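You operate a simulated robot arm through the tools that you are given. There is no shell and no other tool. Be economical: measure what you need, move in short steps, check, and stop when the job is done.

You run a simulated two-armed robot. Do the job below in one go: nothing can be reset, and whatever is moved stays where it is left.

TASK
Strip the green filter bowl and set its parts in wash water.
Fine: empty the pink cup into the round tub, cup back; hold the bowl to unscrew its lid and to draw the purple filter; lid on the table, filter and bowl in the tub. Set down upright: pink cup, green filter bowl.

The check looks at the end state, three seconds after you hand in, the way a careful person would. Anything else that was tipped, shoved, dropped, spilled or broken makes it a failure. Lids that push on must go on centred and level and be pressed home; caps that screw on are set level and turned clockwise until they are tight.

THE ROBOT
Two 7-joint arms with two-finger parallel grippers on one trunk, on a base that drives. Base frame: it is fixed to the floor where the robot stands at the start and does not move with it; the origin is under the middle of the robot, x ahead of it, y to its left, z up. Units: m, degrees, N and s.
The left shoulder is at the start at [0.07, 0.163, 1.27], the right one opposite. With the tool pointing down near the work surface each hand reaches from about 0.32 to 0.86 m from the robot's upright axis, wherever it stands, measured 20 degrees to its own side. Places, roughly: top of the steel table [0.6, 0.4, 0.8]. Payload 3.43 kg a hand.
The tool frame of a hand sits at the grasp point between the pads (the TCP): z along the fingers, y along the line on which they close. The tips reach 0.034 m beyond it. The gripper opens to 0.128 m. The fingers are 0.024 m wide and 0.012 m thick; the gripper's body (0.048 by 0.13 m) begins 0.096 m behind the TCP.
Orientation is that of the tool frame in the base frame, as a unit quaternion [w, x, y, z]. With the fingers straight down and closing along the base's y, the tool's x points along the base's -x, its y along +y and its z along -z.

THE INTERFACE
- The arms move only by the tool nudge_tool. It takes "left_motion", "right_motion" or both (then of equal length, played together; a hand with none holds still); each is one flat list of numbers, 7 for each row, row after row: the turn, a rotation vector about the tool's x, y, z in degrees, then the shift along the tool's x, y, z in m, then the finger opening in m, from 0 to 0.128. In form: [rx, ry, rz, dx, dy, dz, grip, rx, ry, rz, dx, dy, dz, grip, ...]. A call has 1 to 8 rows; each row shifts and turns the commanded pose from where the row before left it, along the tool's axes as they then stand. Rows are played at 5 a second. More than 0.05 m and 8.6 degrees between two rows, or a gripper value outside its range, and nothing of the call is played. A pose out of reach is approached as far as the arm can. The call stops where the force on the tool passes 40 N (or 10 N more than at its start, if that is more) or the arm is blocked; 0.2 s more then pass. The fingers move at their own pace (about 0.153 m/s each) and stop on an object; they squeeze with about 23 N. The grip force told is the motor's: it shows also when the fingers shut on nothing. Time passes only in rows, and 0.2 s behind the last, so rows that do not move let the fingers close. The reply holds the time, the measured pose of the TCP, the force on the tool along the base axes, the opening and the grip force, in the units named above and with some noise, with the torque about the TCP (base axes, N m) and any sound that the robot's microphone picked up, and new pictures: "views" is both (left out), scene, wrist or none (wrist: the cameras of the hands that moved).
- Cameras (640 x 400 px; columns grow to the right, rows downward): "scene" is now at [0.1304, 0.0191, 1.4866]; the picture's right is [0.24, -0.97, 0.00], its down [-0.67, -0.16, -0.73] and it looks along [0.71, 0.17, -0.68] (base axes); focal length 250 px, centre (320, 200). "left" rides on the left gripper at [0.076, 0.011, -0.16] in its tool frame; the picture's right is [-0.15, 0.99, 0.00], its down [-0.88, -0.13, -0.46] and it looks along [-0.45, -0.07, 0.89] (tool axes); focal length 234 px, centre (320, 200). "right" rides on the right gripper at [0.076, -0.011, -0.16] in its tool frame; the picture's right is [0.15, 0.99, 0.00], its down [-0.88, 0.13, -0.46] and it looks along [-0.45, 0.07, 0.89] (tool axes); focal length 234 px, centre (320, 200). There is no depth. A picture from a camera that has moved, and an enlarged one, comes with that camera's place and axes in the base frame and with its lens.
- raise_lower(by): slides the trunk up (or, below 0, down) by that many m; the arms and the scene camera ride with it, the base frame stays. It gives what a move gives, with no picture.
- drive_base(legs): drives the robot by 1 to 6 legs, each [ahead, left, turn to the left] in m, m and degrees, along the robot's own axes; the way and the turn of a leg run together, so that a leg with both is an arc; at most 1.5 m and 180 degrees a leg. The arms and the cameras ride along, it lands a little off, and it stops where it bumps. It gives what a move gives, and a new picture of the scene camera.
- head_to(pan, tilt): turns the head with the scene camera to pan (to the left, within 86 degrees either way) and tilt (down, from -29 to 69), counted from straight ahead of the robot. It gives what a move gives, and a new picture of the scene camera.
- zoom(camera, box): a new picture of the part [left, top, right, bottom] of that camera's present view, enlarged. It takes no simulated time.
- sign_off(): hands the job in; it is judged then, once.

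Work in short steps. Places have to be worked out from the pictures, the camera data and where the tool is seen: move nearer, look again, correct. Check each grasp and each placing, and mend what went wrong. You have 120 turns and 260 pictures in all, those below and enlarged ones among them. Open the grippers and draw the arms clear of the work before you hand the job in, unless the task says otherwise; then end with one line.

The tools are called as name(argument=value, ...) on one line, values as JSON. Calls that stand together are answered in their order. nudge_tool: Moves the arms, as the interface text tells. Its arguments: {"type":"object","properties":{"left_motion":{"type":"array"},"right_motion":{"type":"array"},"views":{"type":"string","enum":["both","scene","wrist","none"]}},"required":[]} The other tools are called the same way: raise_lower (by) slides the trunk up or down; drive_base (legs) drives the base; head_to (pan, tilt) turns the head that bears the scene camera; zoom (camera, box) takes an enlarged picture of a part of a camera's view; sign_off () hands the job in.

At the start:

```text
time_s: 0.0
left_tcp_pos: [0.3928, 0.4688, 1.2264]
left_orientation: [0.0, 0.0, 1.0, 0.0]
left_ft_force: [-0.5, -0.4, -0.1]
left_ft_torque: [0.01, 0.01, 0.0]
left_finger_gap: 0.128
left_finger_force: 0.1
right_tcp_pos: [0.5157, 0.0749, 1.2907]
right_orientation: [0.0, 0.0, 1.0, 0.0]
right_ft_force: [0.5, 0.3, 0.3]
right_ft_torque: [-0.02, -0.02, 0.0]
right_finger_gap: 0.1279
right_finger_force: 0.0
trunk travel left (down, up): [-0.75, 0.19]
robot x, y, heading: [0.0019, -0.001, -0.1]
head pan, tilt: [13.6, 43.2]
```

scene: 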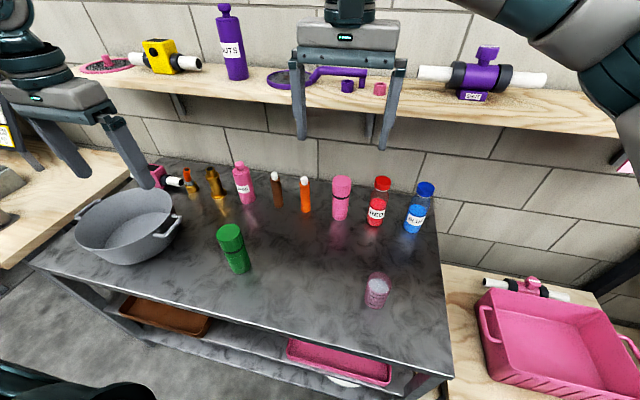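
right: 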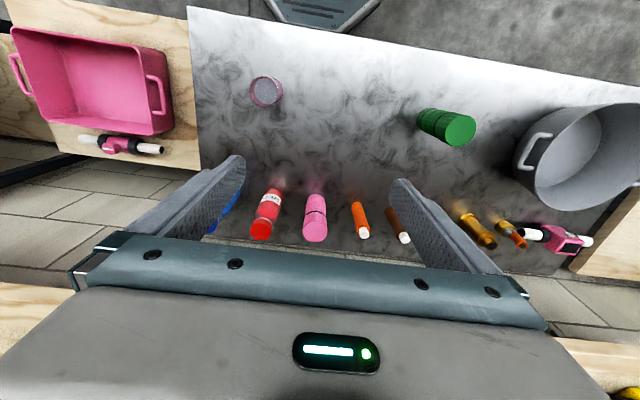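
left: 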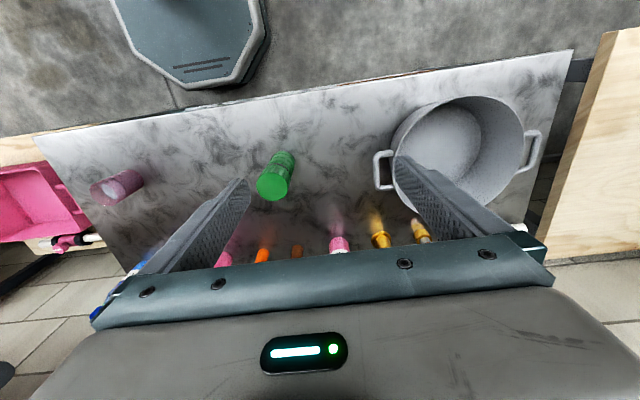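

I'll start with close looks at the cup, the green bowl and the tub.

zoom(camera="scene", box=[190, 200, 290, 290])

zoom(camera="scene", box=[330, 250, 430, 320])

zoom(camera="scene", box=[50, 150, 250, 280])

```text
4.44 times, centred on (240, 245) of scene
camera zoom: at [0.1304, 0.0191, 1.4866], right [0.24, -0.97, 0.0], down [-0.67, -0.16, -0.73], along [0.71, 0.17, -0.68], focal length 1114 px, centre (676, 0)
```

zoom: 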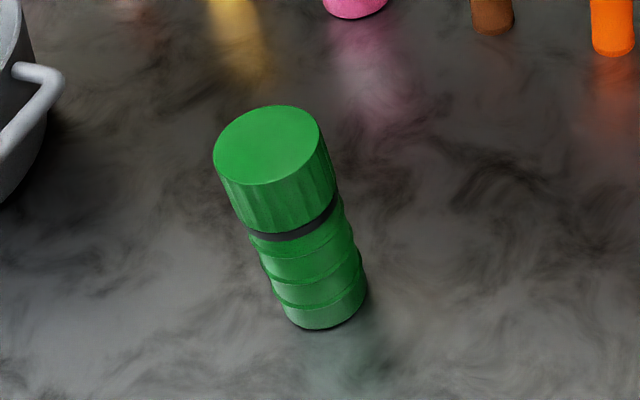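

```text
5.71 times, centred on (380, 285) of scene
camera zoom: at [0.1304, 0.0191, 1.4866], right [0.24, -0.97, 0.0], down [-0.67, -0.16, -0.73], along [0.71, 0.17, -0.68], focal length 1432 px, centre (-23, -286)
```

zoom: 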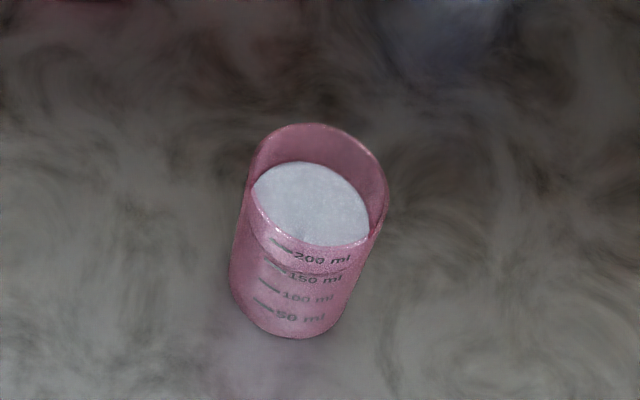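

```text
3.08 times, centred on (150, 215) of scene
camera zoom: at [0.1304, 0.0191, 1.4866], right [0.24, -0.97, 0.0], down [-0.67, -0.16, -0.73], along [0.71, 0.17, -0.68], focal length 771 px, centre (843, 154)
```

zoom: 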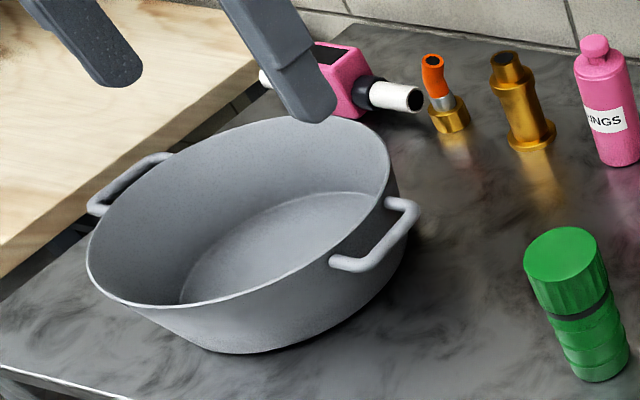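

The cup is at about (0.47, -0.05), roughly 0.1 m tall and 0.06 m across. The bowl is at (0.48, 0.35) with its lid top near z 0.975, and the tub is around (0.49, 0.72). I'll move the right arm aside and pitch the left hand forward on its way to the cup.

nudge_tool(left_motion=[0, -7.5, 0, 0, -0.048, 0, 0.128, 0, -7.5, 0, 0, -0.048, 0, 0.128, 0, -7.5, 0, 0, -0.048, 0, 0.128, 0, -7.5, 0, 0, -0.048, 0, 0.128, 0, -7.5, 0, 0, -0.048, 0, 0.128, 0, -7.5, 0, 0, -0.048, 0, 0.128, 0, -7.5, 0, 0, -0.048, 0, 0.128, 0, -7.5, 0, 0, -0.048, 0, 0.128], right_motion=[0, 0, 0, 0, -0.048, 0, 0.128, 0, 0, 0, 0, -0.048, 0, 0.128, 0, 0, 0, 0, -0.048, 0, 0.128, 0, 0, 0, 0, -0.048, 0, 0.128, 0, 0, 0, 0, -0.048, 0, 0.128, 0, 0, 0, 0, -0.048, 0, 0.128, 0, 0, 0, 0, -0.048, 0, 0.128, 0, 0, 0, 0, -0.048, 0, 0.128])

```text
time_s: 1.8
left_tcp_pos: [0.4969, 0.142, 1.3471]
left_orientation: [0.501, -0.001, 0.866, 0.001]
left_ft_force: [-0.2, -0.7, 0.1]
left_ft_torque: [-0.03, 0.0, 0.02]
left_finger_gap: 0.1278
left_finger_force: 0.1
left hand out of reach, approached as far as the arm can: row 3, 4, 5, 6, 7, 8
right_tcp_pos: [0.5168, -0.3095, 1.2919]
right_orientation: [0.0, 0.0, 1.0, 0.0]
right_ft_force: [0.6, 0.0, 0.3]
right_ft_torque: [0.01, 0.02, -0.02]
right_finger_gap: 0.1282
right_finger_force: 0.0
trunk travel left (down, up): [-0.75, 0.19]
robot x, y, heading: [0.0025, -0.0017, -0.0]
head pan, tilt: [13.6, 43.2]
camera scene: at [0.1298, 0.0178, 1.4867], right [0.24, -0.97, 0.0], down [-0.66, -0.16, -0.73], along [0.71, 0.17, -0.68], focal length 250 px, centre (320, 200)
camera right: at [0.4412, -0.3206, 1.4513], right [-0.15, 0.99, 0.0], down [0.88, 0.13, 0.46], along [0.45, 0.07, -0.89], focal length 234 px, centre (320, 200)
camera left: at [0.3219, 0.1525, 1.3614], right [0.07, 0.99, 0.13], down [0.04, -0.13, 0.99], along [1.0, -0.06, -0.05], focal length 234 px, centre (320, 200)
```

scene: 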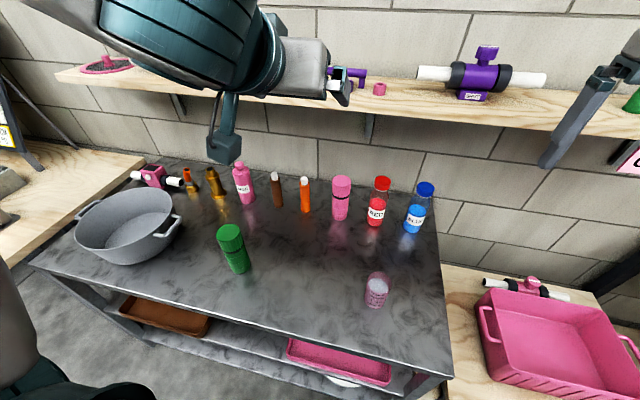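
right: 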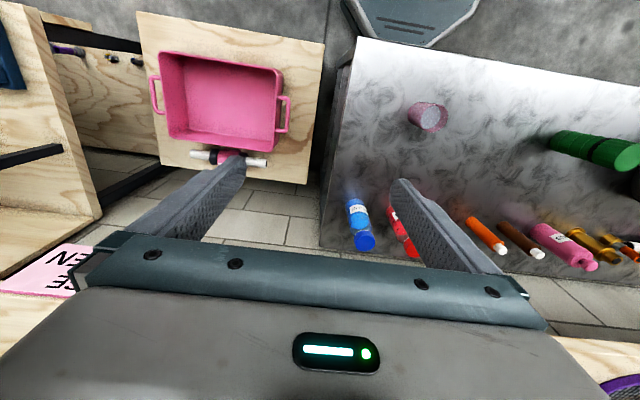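
left: 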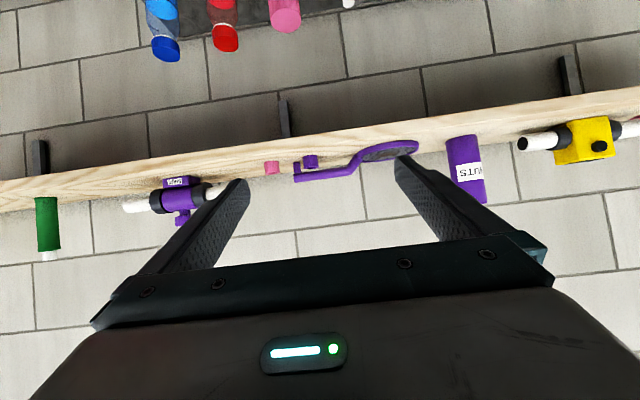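

The left hand now has 60° of pitch, but it is cramped near shoulder height. I'll lower it in front of the cup.

nudge_tool(left_motion=[0, 0, 0, 0.044, -0.0125, 0.0139, 0.128, 0, 0, 0, 0.044, -0.0125, 0.0139, 0.128, 0, 0, 0, 0.044, -0.0125, 0.0139, 0.128, 0, 0, 0, 0.044, -0.0125, 0.0139, 0.128, 0, 0, 0, 0.044, -0.0125, 0.0139, 0.128, 0, 0, 0, 0.044, -0.0125, 0.0139, 0.128, 0, 0, 0, 0.044, -0.0125, 0.0139, 0.128])

```text
time_s: 3.4
left_tcp_pos: [0.5738, 0.1546, 1.1298]
left_orientation: [0.499, 0.0, 0.866, -0.001]
left_ft_force: [0.3, -1.3, 0.1]
left_ft_torque: [-0.03, 0.01, 0.02]
left_finger_gap: 0.1278
left_finger_force: 0.1
left hand out of reach, approached as far as the arm can: row 1, 2, 3, 4, 5, 6, 7
right_tcp_pos: [0.5176, -0.3089, 1.2932]
right_orientation: [0.001, 0.0, 1.0, 0.001]
right_ft_force: [-0.2, 0.9, -0.3]
right_ft_torque: [-0.01, 0.02, -0.01]
right_finger_gap: 0.1281
right_finger_force: 0.1
trunk travel left (down, up): [-0.75, 0.19]
robot x, y, heading: [-0.0018, -0.0022, 0.0]
head pan, tilt: [13.6, 43.2]
camera scene: at [0.1305, 0.019, 1.4866], right [0.24, -0.97, 0.0], down [-0.67, -0.16, -0.73], along [0.71, 0.17, -0.68], focal length 250 px, centre (320, 200)
camera left: at [0.3987, 0.1659, 1.1442], right [0.07, 0.99, 0.12], down [0.05, -0.13, 0.99], along [1.0, -0.07, -0.06], focal length 234 px, centre (320, 200)
```

scene: 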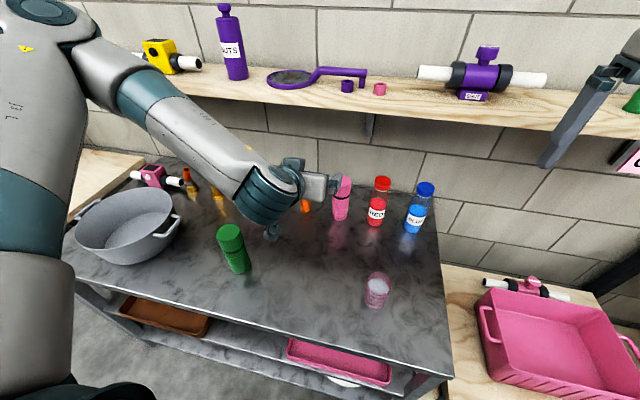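
left: 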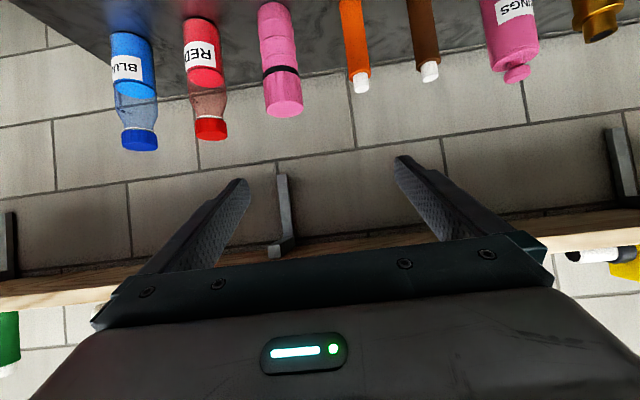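

Pointing forward needs more room between the trunk and the table, so I'll back the base up 0.22 m.

drive_base(legs=[[-0.22, 0, 0]])

```text
time_s: 5.1
left_tcp_pos: [0.3547, 0.1579, 1.1308]
left_orientation: [0.499, -0.002, 0.866, 0.0]
left_ft_force: [0.2, -0.3, 0.1]
left_ft_torque: [0.0, 0.01, 0.0]
left_finger_gap: 0.1279
left_finger_force: 0.0
right_tcp_pos: [0.3017, -0.3053, 1.2914]
right_orientation: [-0.001, -0.003, 1.0, 0.0]
right_ft_force: [0.0, -0.2, -0.2]
right_ft_torque: [0.03, 0.03, 0.01]
right_finger_gap: 0.1282
right_finger_force: 0.1
trunk travel left (down, up): [-0.75, 0.19]
robot x, y, heading: [-0.2229, -0.0028, 0.3]
head pan, tilt: [13.6, 43.2]
camera scene: at [-0.088, 0.019, 1.4864], right [0.24, -0.97, 0.0], down [-0.66, -0.16, -0.73], along [0.71, 0.18, -0.68], focal length 250 px, centre (320, 200)
```

scene: 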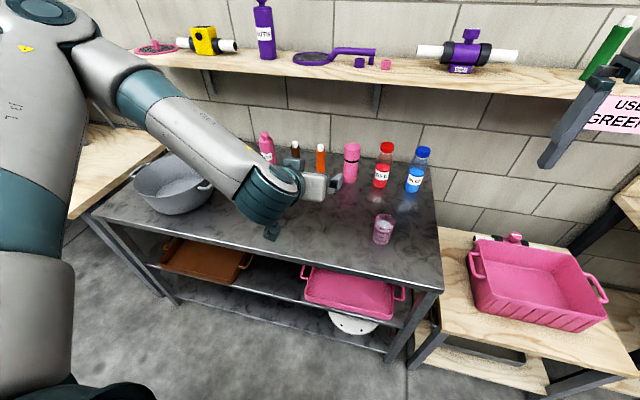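

Backing up gives a second viewpoint, so I'll use it to refine the positions.

zoom(camera="scene", box=[350, 200, 420, 250])

zoom(camera="scene", box=[90, 130, 250, 230])

```text
8.00 times, centred on (385, 225) of scene
camera zoom: at [-0.088, 0.019, 1.4864], right [0.24, -0.97, 0.0], down [-0.66, -0.16, -0.73], along [0.71, 0.18, -0.68], focal length 2004 px, centre (-200, 0)
```

zoom: 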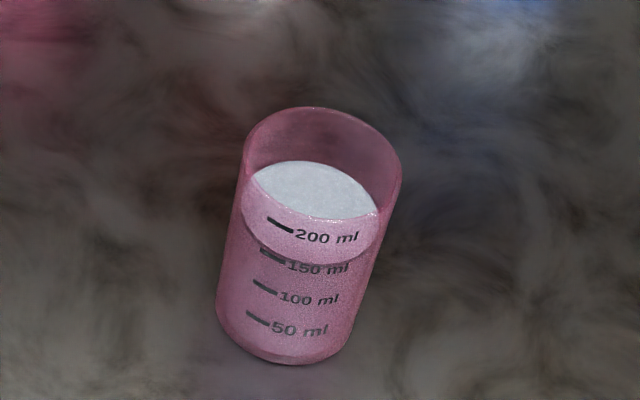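

```text
4.00 times, centred on (170, 180) of scene
camera zoom: at [-0.088, 0.019, 1.4864], right [0.24, -0.97, 0.0], down [-0.66, -0.16, -0.73], along [0.71, 0.18, -0.68], focal length 1002 px, centre (920, 280)
```

zoom: 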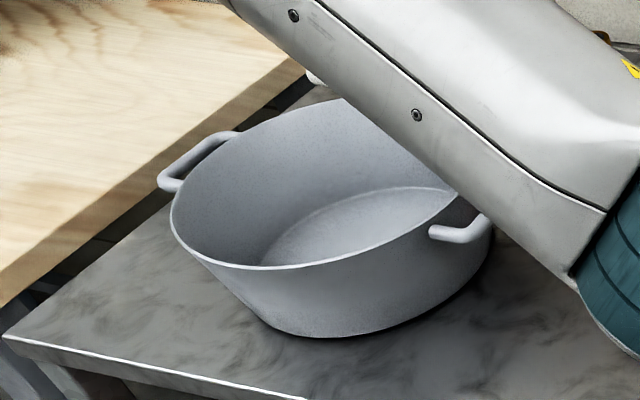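

The cup centre is about (0.488, -0.053) and its rim is near z 0.896. I'll move the left hand to a point 0.12 m back along its approach line.

nudge_tool(left_motion=[0, 0, 0, 0.0246, -0.03, 0.0191, 0.128, 0, 0, 0, 0.0246, -0.03, 0.0191, 0.128, 0, 0, 0, 0.0246, -0.03, 0.0191, 0.128, 0, 0, 0, 0.0246, -0.03, 0.0191, 0.128, 0, 0, 0, 0.0246, -0.03, 0.0191, 0.128, 0, 0, 0, 0.0246, -0.03, 0.0191, 0.128, 0, 0, 0, 0.0246, -0.03, 0.0191, 0.128])

```text
time_s: 6.7
left_tcp_pos: [0.3843, 0.1764, 1.0893]
left_orientation: [0.498, -0.002, 0.867, 0.0]
left_ft_force: [-0.2, 0.2, 0.7]
left_ft_torque: [0.0, -0.02, 0.02]
left_finger_gap: 0.1279
left_finger_force: 0.0
left hand out of reach, approached as far as the arm can: row 1, 2, 3, 4, 5, 6, 7
right_tcp_pos: [0.3, -0.3061, 1.2925]
right_orientation: [-0.001, -0.002, 1.0, 0.001]
right_ft_force: [0.6, -0.8, 0.5]
right_ft_torque: [-0.02, -0.03, -0.01]
right_finger_gap: 0.1277
right_finger_force: 0.1
trunk travel left (down, up): [-0.75, 0.19]
robot x, y, heading: [-0.2184, 0.0019, 0.2]
head pan, tilt: [13.6, 43.2]
camera scene: at [-0.0888, 0.0191, 1.4865], right [0.24, -0.97, 0.0], down [-0.66, -0.16, -0.73], along [0.71, 0.18, -0.68], focal length 250 px, centre (320, 200)
camera left: at [0.209, 0.1871, 1.1052], right [0.07, 0.99, 0.12], down [0.05, -0.13, 0.99], along [1.0, -0.06, -0.06], focal length 234 px, centre (320, 200)
```

scene: 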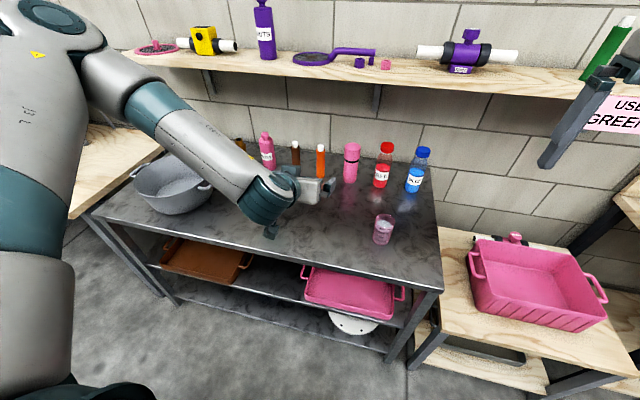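
left: 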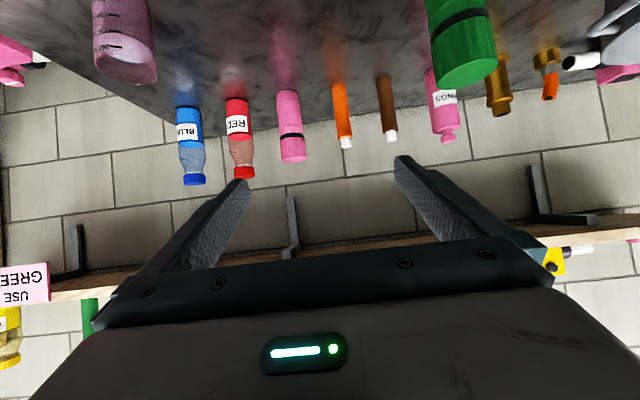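

The wrist runs out of range pointing straight ahead at this spot. I'll yaw the hand 45° to the right, which suits the forearm better.

nudge_tool(left_motion=[6.495, 0, 3.75, 0, 0, 0, 0.128, 6.495, 0, 3.75, 0, 0, 0, 0.128, 6.495, 0, 3.75, 0, 0, 0, 0.128, 6.495, 0, 3.75, 0, 0, 0, 0.128, 6.495, 0, 3.75, 0, 0, 0, 0.128, 6.495, 0, 3.75, 0, 0, 0, 0.128], views="scene")

```text
time_s: 8.1
left_tcp_pos: [0.3849, 0.1753, 1.0906]
left_orientation: [0.462, 0.331, 0.8, -0.193]
left_ft_force: [0.5, 0.2, -0.3]
left_ft_torque: [0.02, -0.02, 0.03]
left_finger_gap: 0.128
left_finger_force: 0.0
right_tcp_pos: [0.2989, -0.3052, 1.2923]
right_orientation: [0.001, -0.003, 1.0, -0.001]
right_ft_force: [-0.1, -0.2, -0.1]
right_ft_torque: [-0.02, -0.01, 0.0]
right_finger_gap: 0.1281
right_finger_force: 0.1
trunk travel left (down, up): [-0.75, 0.19]
robot x, y, heading: [-0.2164, -0.0029, 0.4]
head pan, tilt: [13.6, 43.2]
camera scene: at [-0.0892, 0.0195, 1.4866], right [0.24, -0.97, 0.0], down [-0.66, -0.16, -0.73], along [0.71, 0.17, -0.68], focal length 250 px, centre (320, 200)
```

scene: 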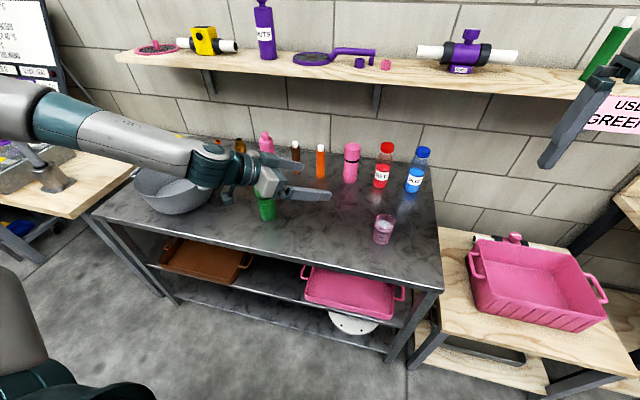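

That works: all rows were reached and the hand points forward-right, 30° down. Next I'll go to the pre-grasp point 0.12 m from the cup along this line.

nudge_tool(left_motion=[0, 0, 0, 0.0174, -0.0176, 0.0401, 0.128, 0, 0, 0, 0.0174, -0.0176, 0.0401, 0.128, 0, 0, 0, 0.0174, -0.0176, 0.0401, 0.128, 0, 0, 0, 0.0174, -0.0176, 0.0401, 0.128, 0, 0, 0, 0.0174, -0.0176, 0.0401, 0.128])

```text
time_s: 9.3
left_tcp_pos: [0.4005, 0.1069, 1.0128]
left_orientation: [0.462, 0.33, 0.801, -0.192]
left_ft_force: [0.4, -0.6, 0.0]
left_ft_torque: [0.04, -0.02, 0.01]
left_finger_gap: 0.128
left_finger_force: 0.0
left hand out of reach, approached as far as the arm can: row 3, 4, 5
right_tcp_pos: [0.3002, -0.3077, 1.2919]
right_orientation: [-0.001, -0.003, 1.0, 0.001]
right_ft_force: [0.4, -0.5, 0.5]
right_ft_torque: [0.07, -0.02, 0.01]
right_finger_gap: 0.1276
right_finger_force: 0.0
trunk travel left (down, up): [-0.75, 0.19]
robot x, y, heading: [-0.2166, -0.0024, 0.3]
head pan, tilt: [13.6, 43.2]
camera scene: at [-0.0885, 0.0175, 1.4865], right [0.24, -0.97, 0.0], down [-0.66, -0.16, -0.73], along [0.71, 0.18, -0.68], focal length 250 px, centre (320, 200)
camera left: at [0.2839, 0.239, 1.0281], right [0.75, 0.65, 0.12], down [-0.06, -0.12, 0.99], along [0.66, -0.75, -0.06], focal length 234 px, centre (320, 200)
```

scene: 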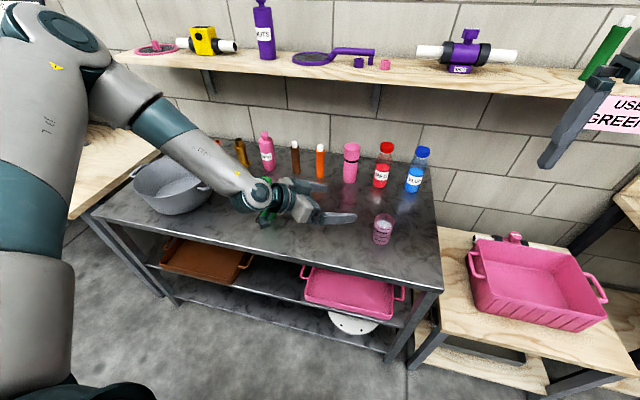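
left: 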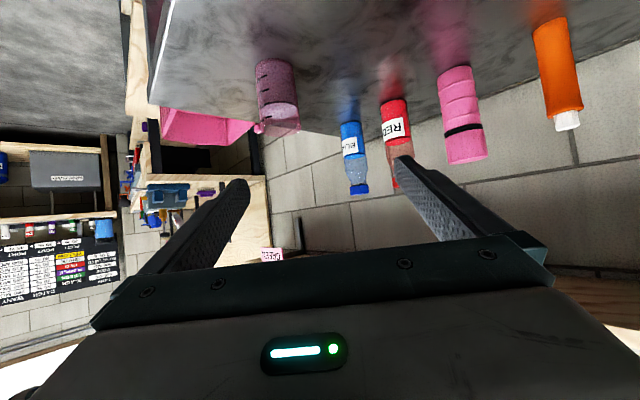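

It hits a limit again because the shoulder is too high for low, level grasps. I'll raise the hand a little and then lower the trunk 0.3 m.

nudge_tool(left_motion=[0, 0, 0, -0.029, 0.003, -0.03, 0.128, 0, 0, 0, -0.029, 0.003, -0.03, 0.128, 0, 0, 0, -0.029, 0.003, -0.03, 0.128, 0, 0, 0, -0.029, 0.003, -0.03, 0.128, 0, 0, 0, -0.029, 0.003, -0.03, 0.128], views="none")

raise_lower(by=-0.3)

head_to(pan=14, tilt=32)

```text
time_s: 10.5
left_tcp_pos: [0.3664, 0.157, 1.2102]
left_orientation: [0.462, 0.331, 0.801, -0.192]
left_ft_force: [-0.1, -0.6, 0.0]
left_ft_torque: [0.02, -0.01, 0.01]
left_finger_gap: 0.1281
left_finger_force: 0.1
right_tcp_pos: [0.2983, -0.3076, 1.2927]
right_orientation: [0.0, -0.002, 1.0, 0.001]
right_ft_force: [-0.5, 0.0, 0.4]
right_ft_torque: [0.03, -0.02, 0.01]
right_finger_gap: 0.1278
right_finger_force: 0.1
trunk travel left (down, up): [-0.75, 0.19]
robot x, y, heading: [-0.2241, 0.0004, 0.4]
head pan, tilt: [13.6, 43.2]
```

```text
time_s: 13.5
left_tcp_pos: [0.3677, 0.1558, 0.9093]
left_orientation: [0.462, 0.33, 0.801, -0.192]
left_ft_force: [0.7, 0.7, 0.1]
left_ft_torque: [0.03, -0.02, 0.01]
left_finger_gap: 0.1282
left_finger_force: 0.1
right_tcp_pos: [0.2997, -0.3048, 0.9927]
right_orientation: [0.0, -0.003, 1.0, -0.001]
right_ft_force: [-0.5, -0.2, 0.1]
right_ft_torque: [-0.01, 0.01, 0.01]
right_finger_gap: 0.1281
right_finger_force: 0.0
trunk travel left (down, up): [-0.45, 0.49]
robot x, y, heading: [-0.2227, -0.001, 0.3]
head pan, tilt: [13.6, 43.2]
```

```text
time_s: 14.2
left_tcp_pos: [0.3675, 0.1567, 0.9109]
left_orientation: [0.463, 0.328, 0.801, -0.191]
left_ft_force: [-0.2, 0.3, 0.2]
left_ft_torque: [0.01, 0.03, -0.02]
left_finger_gap: 0.128
left_finger_force: 0.0
right_tcp_pos: [0.2991, -0.3066, 0.9919]
right_orientation: [0.0, -0.002, 1.0, 0.0]
right_ft_force: [0.2, 0.5, -1.6]
right_ft_torque: [0.0, -0.01, -0.05]
right_finger_gap: 0.128
right_finger_force: 0.1
trunk travel left (down, up): [-0.45, 0.49]
robot x, y, heading: [-0.2157, -0.0013, 0.2]
head pan, tilt: [14.0, 32.0]
camera scene: at [-0.0828, 0.0213, 1.2034], right [0.25, -0.97, 0.0], down [-0.51, -0.13, -0.85], along [0.82, 0.21, -0.53], focal length 250 px, centre (320, 200)
```

scene: 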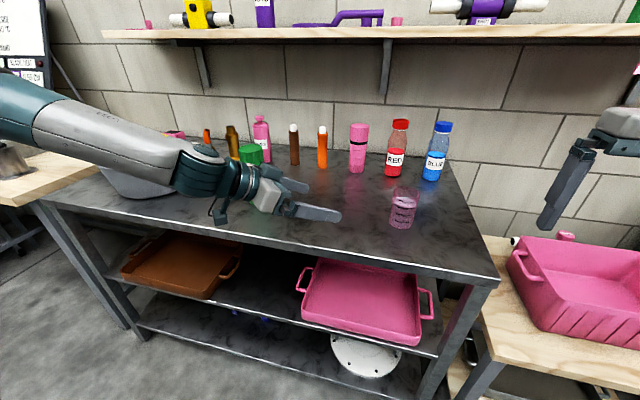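

The trunk is down, so I'll try the pre-grasp point again.

nudge_tool(left_motion=[0, 0, 0, -0.0228, -0.0208, 0.0367, 0.128, 0, 0, 0, -0.0228, -0.0208, 0.0367, 0.128, 0, 0, 0, -0.0228, -0.0208, 0.0367, 0.128])

```text
time_s: 15.0
left_tcp_pos: [0.4191, 0.019, 0.9118]
left_orientation: [0.462, 0.328, 0.802, -0.19]
left_ft_force: [0.6, -0.2, 0.0]
left_ft_torque: [0.01, 0.0, 0.0]
left_finger_gap: 0.1282
left_finger_force: 0.0
right_tcp_pos: [0.3015, -0.3076, 0.9909]
right_orientation: [-0.001, -0.002, 1.0, 0.0]
right_ft_force: [0.7, 0.2, -0.4]
right_ft_torque: [-0.01, 0.01, -0.02]
right_finger_gap: 0.1279
right_finger_force: 0.0
trunk travel left (down, up): [-0.45, 0.49]
robot x, y, heading: [-0.2226, -0.004, 0.3]
head pan, tilt: [14.0, 32.0]
camera scene: at [-0.0815, 0.0203, 1.2032], right [0.25, -0.97, 0.0], down [-0.51, -0.13, -0.85], along [0.82, 0.21, -0.53], focal length 250 px, centre (320, 200)
camera left: at [0.3013, 0.1509, 0.9262], right [0.75, 0.65, 0.12], down [-0.06, -0.12, 0.99], along [0.66, -0.75, -0.06], focal length 234 px, centre (320, 200)
```

scene: 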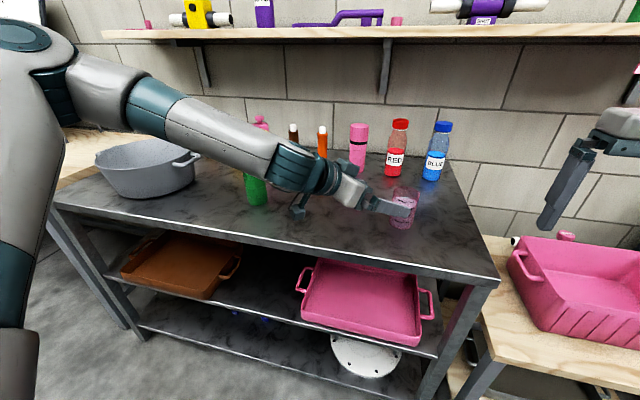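
left: 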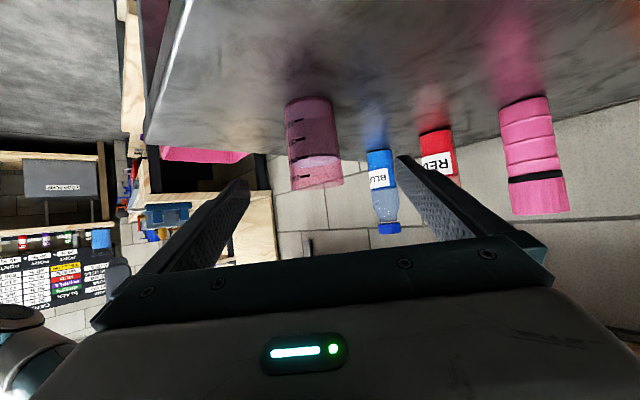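

The cup checks out at about (0.488, -0.057), in line with the hand. I'll advance 0.118 m along the fingers and then close.

nudge_tool(left_motion=[0, 0, 0, 0, -0.001, 0.03, 0.128, 0, 0, 0, 0, -0.001, 0.03, 0.128, 0, 0, 0, 0, -0.001, 0.03, 0.128, 0, 0, 0, 0, 0, 0.028, 0.128])

```text
time_s: 16.0
left_tcp_pos: [0.4617, 0.0102, 0.8767]
left_orientation: [0.462, 0.329, 0.801, -0.191]
left_ft_force: [0.8, -0.1, -0.4]
left_ft_torque: [-0.02, 0.01, -0.03]
left_finger_gap: 0.128
left_finger_force: 0.0
left hand out of reach, approached as far as the arm can: row 2, 3, 4
right_tcp_pos: [0.2989, -0.306, 0.9922]
right_orientation: [-0.001, -0.003, 1.0, 0.0]
right_ft_force: [1.0, 0.1, -0.4]
right_ft_torque: [-0.01, 0.01, 0.02]
right_finger_gap: 0.1283
right_finger_force: 0.0
trunk travel left (down, up): [-0.45, 0.49]
robot x, y, heading: [-0.2192, -0.0, 0.4]
head pan, tilt: [14.0, 32.0]
camera scene: at [-0.0828, 0.0215, 1.2034], right [0.25, -0.97, 0.0], down [-0.51, -0.13, -0.85], along [0.82, 0.21, -0.53], focal length 250 px, centre (320, 200)
camera left: at [0.3457, 0.1437, 0.8913], right [0.75, 0.65, 0.12], down [-0.06, -0.12, 0.99], along [0.66, -0.75, -0.05], focal length 234 px, centre (320, 200)
```

scene: 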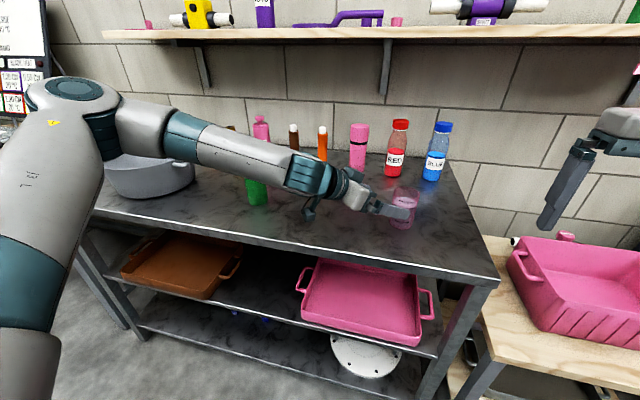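
left: 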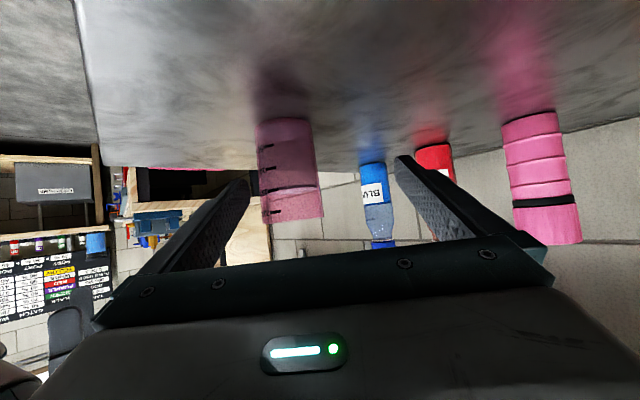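

Extending along this line still hits a limit because the arm is folded too tightly. The fingers are clear of the cup for a straight retreat, so I'll back off another 0.2 m to let the forearm point forward.

drive_base(legs=[[-0.2, 0, 0]])

```text
time_s: 17.6
left_tcp_pos: [0.2647, 0.0096, 0.8785]
left_orientation: [0.462, 0.329, 0.801, -0.191]
left_ft_force: [-0.1, -0.1, 0.1]
left_ft_torque: [0.01, -0.02, 0.03]
left_finger_gap: 0.1281
left_finger_force: 0.1
right_tcp_pos: [0.1008, -0.3071, 0.9922]
right_orientation: [0.0, -0.002, 1.0, 0.0]
right_ft_force: [-0.2, -0.1, 0.4]
right_ft_torque: [0.03, -0.04, -0.02]
right_finger_gap: 0.128
right_finger_force: 0.0
trunk travel left (down, up): [-0.45, 0.49]
robot x, y, heading: [-0.4187, -0.005, 0.6]
head pan, tilt: [14.0, 32.0]
camera scene: at [-0.2817, 0.0202, 1.2036], right [0.25, -0.97, 0.0], down [-0.51, -0.13, -0.85], along [0.82, 0.21, -0.53], focal length 250 px, centre (320, 200)
```

scene: 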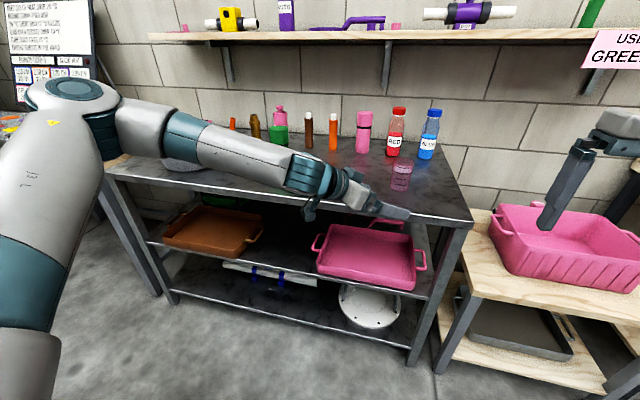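

I'll lift and advance slightly, and bring the yaw back from 45° to about 20°.

nudge_tool(left_motion=[0, 0, 0, -0.0325, 0.03, 0.016, 0.128, 0, 0, 0, -0.0325, 0.03, 0.016, 0.128, -7.2, 0, -4.2, 0, 0, 0, 0.128, -7.2, 0, -4.2, 0, 0, 0, 0.128, -7.2, 0, -4.2, 0, 0, 0, 0.128])

```text
time_s: 18.8
left_tcp_pos: [0.3158, 0.0709, 0.9317]
left_orientation: [0.492, 0.147, 0.854, -0.087]
left_ft_force: [-0.3, -0.4, 0.0]
left_ft_torque: [0.0, 0.03, -0.06]
left_finger_gap: 0.128
left_finger_force: 0.1
left hand out of reach, approached as far as the arm can: row 1, 2, 3, 4, 5
right_tcp_pos: [0.1009, -0.3078, 0.9926]
right_orientation: [0.0, -0.002, 1.0, 0.0]
right_ft_force: [1.0, 0.3, -0.4]
right_ft_torque: [0.01, -0.03, -0.04]
right_finger_gap: 0.1281
right_finger_force: 0.0
trunk travel left (down, up): [-0.45, 0.49]
robot x, y, heading: [-0.4204, -0.0018, 0.5]
head pan, tilt: [14.0, 32.0]
camera scene: at [-0.281, 0.0201, 1.2035], right [0.25, -0.97, 0.0], down [-0.51, -0.13, -0.85], along [0.82, 0.21, -0.53], focal length 250 px, centre (320, 200)
camera left: at [0.1552, 0.1417, 0.946], right [0.4, 0.91, 0.12], down [0.0, -0.13, 0.99], along [0.92, -0.4, -0.05], focal length 234 px, centre (320, 200)
```

scene: 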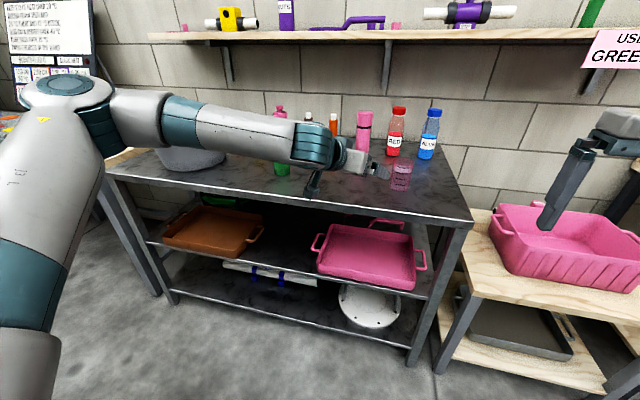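
left: 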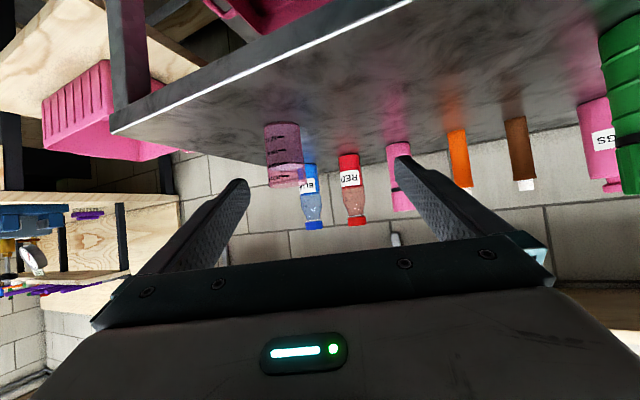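

The cup is visible ahead. I'll move to the pre-grasp point at this 20° yaw, which should stretch the arm more.

nudge_tool(left_motion=[0, 0, 0, -0.012, -0.0207, 0.032, 0.128, 0, 0, 0, -0.012, -0.0207, 0.032, 0.128, 0, 0, 0, -0.012, -0.0207, 0.032, 0.128])

```text
time_s: 19.6
left_tcp_pos: [0.3341, 0.079, 0.9332]
left_orientation: [0.492, 0.148, 0.854, -0.087]
left_ft_force: [0.6, -1.1, -0.6]
left_ft_torque: [0.02, -0.01, 0.01]
left_finger_gap: 0.1281
left_finger_force: 0.0
left hand out of reach, approached as far as the arm can: row 1, 2, 3
right_tcp_pos: [0.1013, -0.3076, 0.9915]
right_orientation: [0.0, -0.003, 1.0, -0.001]
right_ft_force: [0.3, -0.1, 0.5]
right_ft_torque: [-0.02, -0.04, 0.0]
right_finger_gap: 0.1281
right_finger_force: 0.1
trunk travel left (down, up): [-0.45, 0.49]
robot x, y, heading: [-0.4196, 0.0021, 0.2]
head pan, tilt: [14.0, 32.0]
camera scene: at [-0.2808, 0.0202, 1.2034], right [0.25, -0.97, 0.0], down [-0.51, -0.13, -0.85], along [0.82, 0.21, -0.53], focal length 250 px, centre (320, 200)
camera left: at [0.1731, 0.1492, 0.9484], right [0.4, 0.91, 0.12], down [0.0, -0.13, 0.99], along [0.91, -0.4, -0.06], focal length 234 px, centre (320, 200)
```

scene: 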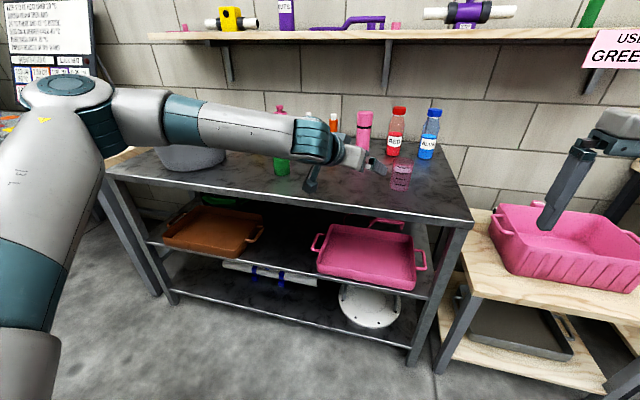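
left: 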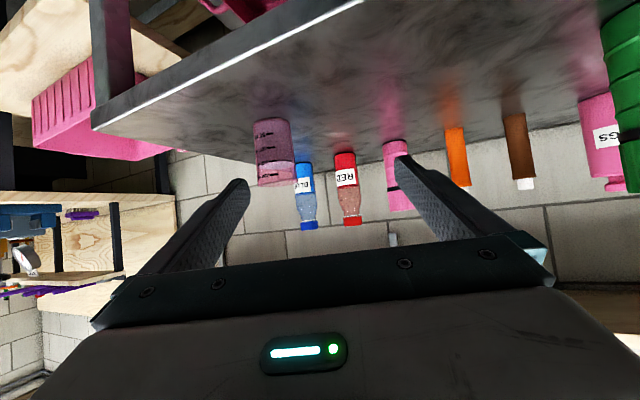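

The forearm lies across the body, so the wrist saturates. It would help to have the cup more in front of the left shoulder, so I'll slide the base 0.2 m to the right. The hand stays behind the cup.

drive_base(legs=[[0, -0.2, 0]])

nudge_tool(left_motion=[7.2, 0, 4.2, 0, 0, 0, 0.128, 7.2, 0, 4.2, 0, 0, 0, 0.128])

```text
time_s: 21.2
left_tcp_pos: [0.3359, -0.116, 0.9345]
left_orientation: [0.491, 0.149, 0.854, -0.088]
left_ft_force: [0.1, 0.1, 0.6]
left_ft_torque: [0.03, -0.01, 0.03]
left_finger_gap: 0.1278
left_finger_force: 0.0
right_tcp_pos: [0.102, -0.502, 0.9924]
right_orientation: [0.0, -0.003, 1.0, 0.001]
right_ft_force: [-0.6, -0.1, 0.5]
right_ft_torque: [-0.01, 0.01, 0.05]
right_finger_gap: 0.128
right_finger_force: 0.2
trunk travel left (down, up): [-0.45, 0.49]
robot x, y, heading: [-0.4174, -0.1982, -0.0]
head pan, tilt: [14.0, 32.0]
camera scene: at [-0.2798, -0.175, 1.2035], right [0.25, -0.97, 0.0], down [-0.51, -0.13, -0.85], along [0.82, 0.21, -0.53], focal length 250 px, centre (320, 200)
```

scene: 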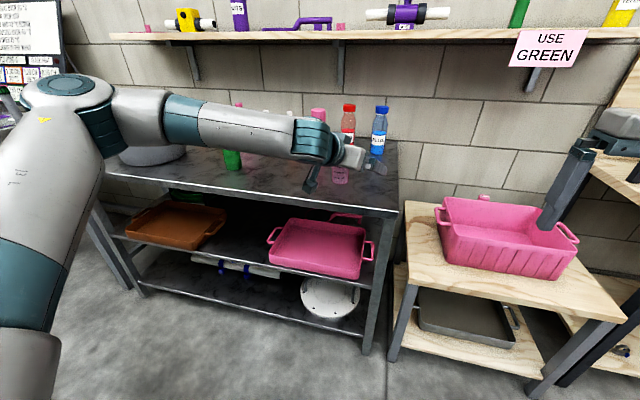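

```text
time_s: 21.8
left_tcp_pos: [0.3333, -0.116, 0.9343]
left_orientation: [0.473, 0.272, 0.823, -0.159]
left_ft_force: [-0.4, -0.5, -0.8]
left_ft_torque: [-0.02, 0.0, 0.0]
left_finger_gap: 0.1281
left_finger_force: 0.0
right_tcp_pos: [0.102, -0.502, 0.9923]
right_orientation: [0.0, -0.003, 1.0, 0.001]
right_ft_force: [-0.1, -0.9, -0.4]
right_ft_torque: [0.01, 0.01, 0.01]
right_finger_gap: 0.1277
right_finger_force: 0.1
trunk travel left (down, up): [-0.45, 0.49]
robot x, y, heading: [-0.4135, -0.197, 0.0]
head pan, tilt: [14.0, 32.0]
camera scene: at [-0.2799, -0.1746, 1.2034], right [0.25, -0.97, 0.0], down [-0.51, -0.13, -0.85], along [0.82, 0.21, -0.53], focal length 250 px, centre (320, 200)
camera left: at [0.2004, -0.0021, 0.9477], right [0.65, 0.75, 0.12], down [-0.04, -0.13, 0.99], along [0.76, -0.65, -0.05], focal length 234 px, centre (320, 200)
```

scene: 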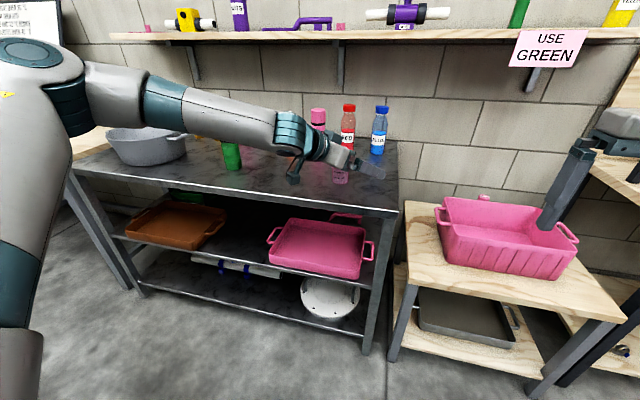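
left: 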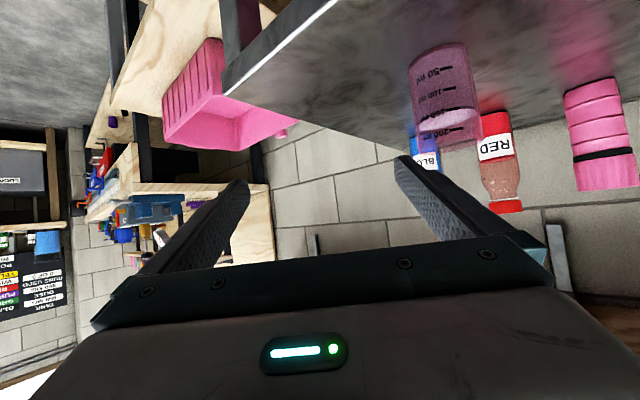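

The yaw is about -37°. I'll slide into line with the cup at the pre-grasp point, about (0.405, 0.005, 0.915).

nudge_tool(left_motion=[0, 0, 0, 0.006, 0.035, -0.006, 0.128, 0, 0, 0, 0.006, 0.035, -0.006, 0.128, 0, 0, 0, 0.006, 0.035, 0.004, 0.128, 0, 0, 0, 0.006, 0.035, 0.004, 0.128])

```text
time_s: 22.8
left_tcp_pos: [0.4059, 0.0065, 0.9155]
left_orientation: [0.474, 0.269, 0.823, -0.158]
left_ft_force: [0.6, 1.2, -0.2]
left_ft_torque: [0.02, -0.02, 0.0]
left_finger_gap: 0.1279
left_finger_force: 0.1
right_tcp_pos: [0.1033, -0.4994, 0.9917]
right_orientation: [-0.001, -0.003, 1.0, -0.001]
right_ft_force: [-0.5, 0.4, 0.5]
right_ft_torque: [-0.05, 0.02, 0.0]
right_finger_gap: 0.128
right_finger_force: 0.1
trunk travel left (down, up): [-0.45, 0.49]
robot x, y, heading: [-0.4194, -0.1966, 0.1]
head pan, tilt: [14.0, 32.0]
camera scene: at [-0.2788, -0.1721, 1.2033], right [0.25, -0.97, 0.0], down [-0.51, -0.13, -0.85], along [0.82, 0.21, -0.53], focal length 250 px, centre (320, 200)
camera left: at [0.2715, 0.1196, 0.9291], right [0.65, 0.75, 0.12], down [-0.04, -0.13, 0.99], along [0.76, -0.65, -0.05], focal length 234 px, centre (320, 200)
```

scene: 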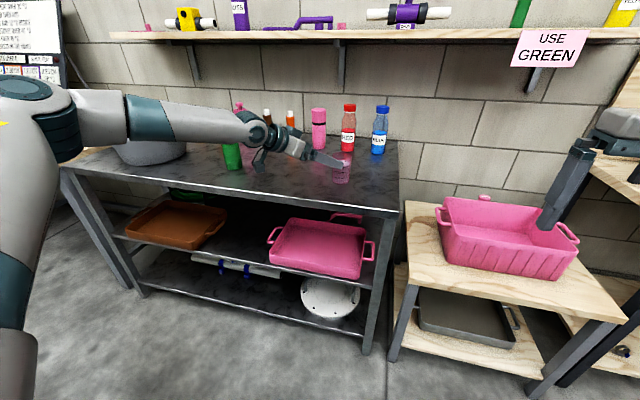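
left: 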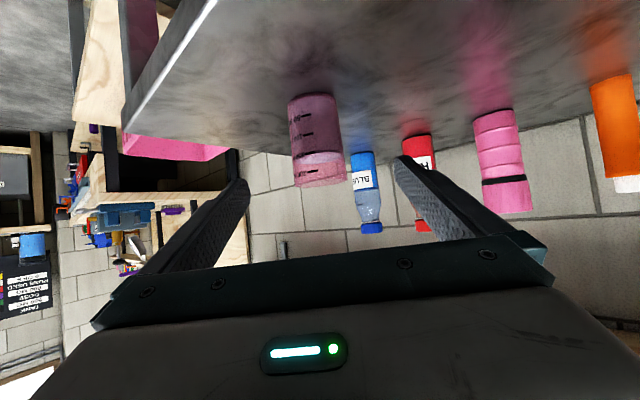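

The hand is lined up, so I'll advance 0.12 m over the cup.

nudge_tool(left_motion=[0, 0, 0, 0, 0, 0.03, 0.128, 0, 0, 0, 0, 0, 0.03, 0.128, 0, 0, 0, 0, 0, 0.03, 0.128, 0, 0, 0, 0, 0, 0.03, 0.128])

```text
time_s: 23.8
left_tcp_pos: [0.4444, -0.0264, 0.8824]
left_orientation: [0.475, 0.27, 0.822, -0.159]
left_ft_force: [1.2, 0.3, 0.1]
left_ft_torque: [0.01, -0.02, 0.0]
left_finger_gap: 0.1278
left_finger_force: 0.1
left hand out of reach, approached as far as the arm can: row 3, 4
right_tcp_pos: [0.102, -0.5021, 0.9919]
right_orientation: [-0.001, -0.002, 1.0, 0.001]
right_ft_force: [-0.6, 0.2, -0.3]
right_ft_torque: [-0.01, -0.03, -0.02]
right_finger_gap: 0.1279
right_finger_force: 0.0
trunk travel left (down, up): [-0.45, 0.49]
robot x, y, heading: [-0.4169, -0.1955, 0.6]
head pan, tilt: [14.0, 32.0]
camera scene: at [-0.2797, -0.1745, 1.2034], right [0.25, -0.97, 0.0], down [-0.51, -0.13, -0.85], along [0.82, 0.21, -0.53], focal length 250 px, centre (320, 200)
camera left: at [0.3094, 0.0875, 0.8953], right [0.65, 0.75, 0.12], down [-0.04, -0.13, 0.99], along [0.76, -0.65, -0.05], focal length 234 px, centre (320, 200)
```

scene: 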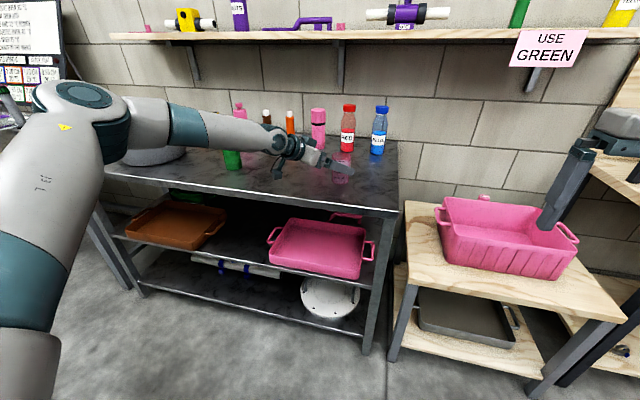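
left: 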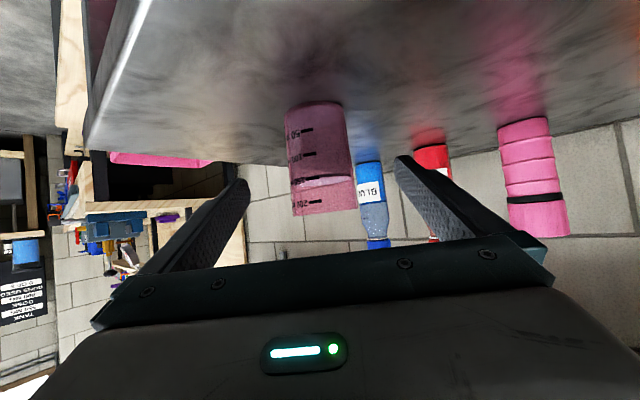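

The arm stalls 0.058 m short, but the base and trunk can carry the hand the rest of the way. I'll lower the trunk 0.025 m and drive the base (0.045, -0.031).

raise_lower(by=-0.025)

drive_base(legs=[[0.045, -0.031, 0]])

zoom(camera="left", box=[160, 60, 480, 260])

```text
time_s: 24.5
left_tcp_pos: [0.4431, -0.0261, 0.8567]
left_orientation: [0.474, 0.27, 0.823, -0.157]
left_ft_force: [-0.4, -0.2, 0.2]
left_ft_torque: [0.03, 0.0, -0.02]
left_finger_gap: 0.1279
left_finger_force: 0.0
right_tcp_pos: [0.1015, -0.5029, 0.9668]
right_orientation: [0.0, -0.003, 1.0, 0.0]
right_ft_force: [-0.3, -0.4, 0.3]
right_ft_torque: [0.02, -0.02, 0.0]
right_finger_gap: 0.128
right_finger_force: 0.0
trunk travel left (down, up): [-0.425, 0.515]
robot x, y, heading: [-0.4142, -0.1957, 0.4]
head pan, tilt: [14.0, 32.0]
```

```text
time_s: 25.4
left_tcp_pos: [0.4905, -0.0585, 0.8555]
left_orientation: [0.474, 0.271, 0.823, -0.158]
left_ft_force: [1.3, 0.2, -0.5]
left_ft_torque: [0.0, -0.01, 0.01]
left_finger_gap: 0.128
left_finger_force: 0.0
right_tcp_pos: [0.1491, -0.5339, 0.9662]
right_orientation: [0.0, -0.002, 1.0, 0.0]
right_ft_force: [0.0, -0.5, -1.2]
right_ft_torque: [0.05, 0.05, 0.02]
right_finger_gap: 0.1281
right_finger_force: 0.0
trunk travel left (down, up): [-0.425, 0.515]
robot x, y, heading: [-0.3696, -0.2263, 0.4]
head pan, tilt: [14.0, 32.0]
camera scene: at [-0.2324, -0.2065, 1.1783], right [0.25, -0.97, 0.0], down [-0.52, -0.13, -0.85], along [0.82, 0.21, -0.53], focal length 250 px, centre (320, 200)
```

scene: 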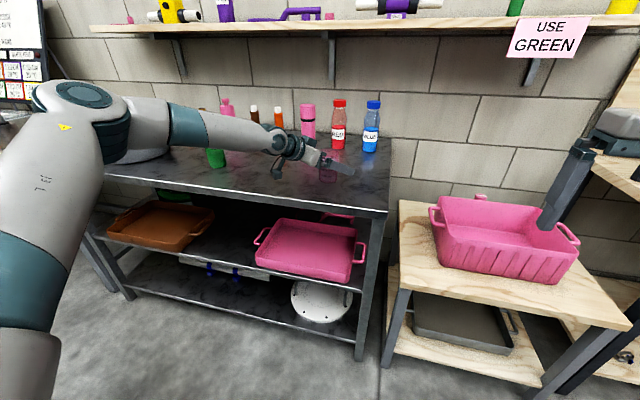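

```text
2.00 times, centred on (320, 160) of left
camera zoom: at [0.3564, 0.0554, 0.8697], right [0.65, 0.75, 0.12], down [-0.04, -0.13, 0.99], along [0.76, -0.65, -0.06], focal length 468 px, centre (320, 280)
```

zoom: 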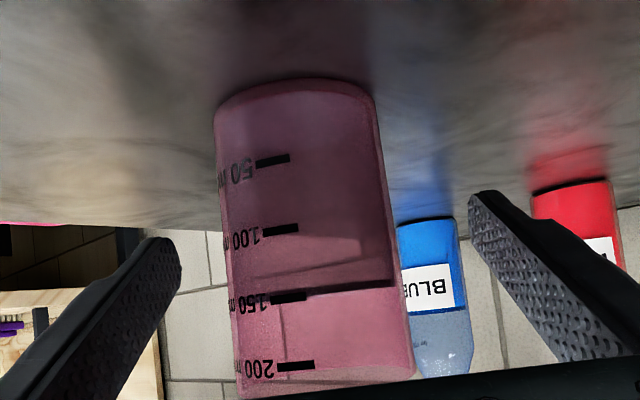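

The cup sits between the fingers, so I'll close on it.

nudge_tool(left_motion=[0, 0, 0, 0, 0, 0, 0.06, 0, 0, 0, 0, 0, 0, 0.04, 0, 0, 0, 0, 0, 0, 0.04])

```text
time_s: 26.2
left_tcp_pos: [0.4892, -0.0576, 0.8566]
left_orientation: [0.475, 0.271, 0.822, -0.158]
left_ft_force: [-0.2, 1.4, 2.5]
left_ft_torque: [0.12, 0.0, 0.03]
left_finger_gap: 0.0593
left_finger_force: 23.3
right_tcp_pos: [0.1474, -0.5333, 0.9674]
right_orientation: [-0.001, -0.002, 1.0, 0.0]
right_ft_force: [0.5, 0.0, 0.2]
right_ft_torque: [-0.01, -0.01, 0.02]
right_finger_gap: 0.128
right_finger_force: 0.0
trunk travel left (down, up): [-0.425, 0.515]
robot x, y, heading: [-0.3681, -0.2265, 0.0]
head pan, tilt: [14.0, 32.0]
camera scene: at [-0.2342, -0.2056, 1.1785], right [0.25, -0.97, 0.0], down [-0.51, -0.13, -0.85], along [0.82, 0.21, -0.53], focal length 250 px, centre (320, 200)
camera left: at [0.3552, 0.0562, 0.8711], right [0.65, 0.75, 0.12], down [-0.04, -0.13, 0.99], along [0.76, -0.65, -0.05], focal length 234 px, centre (320, 200)
```

scene: 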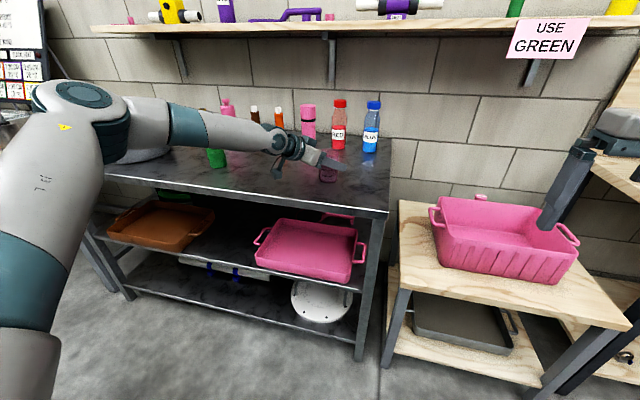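
left: 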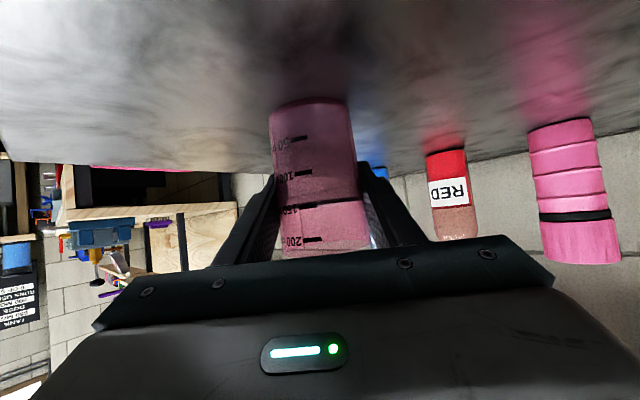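

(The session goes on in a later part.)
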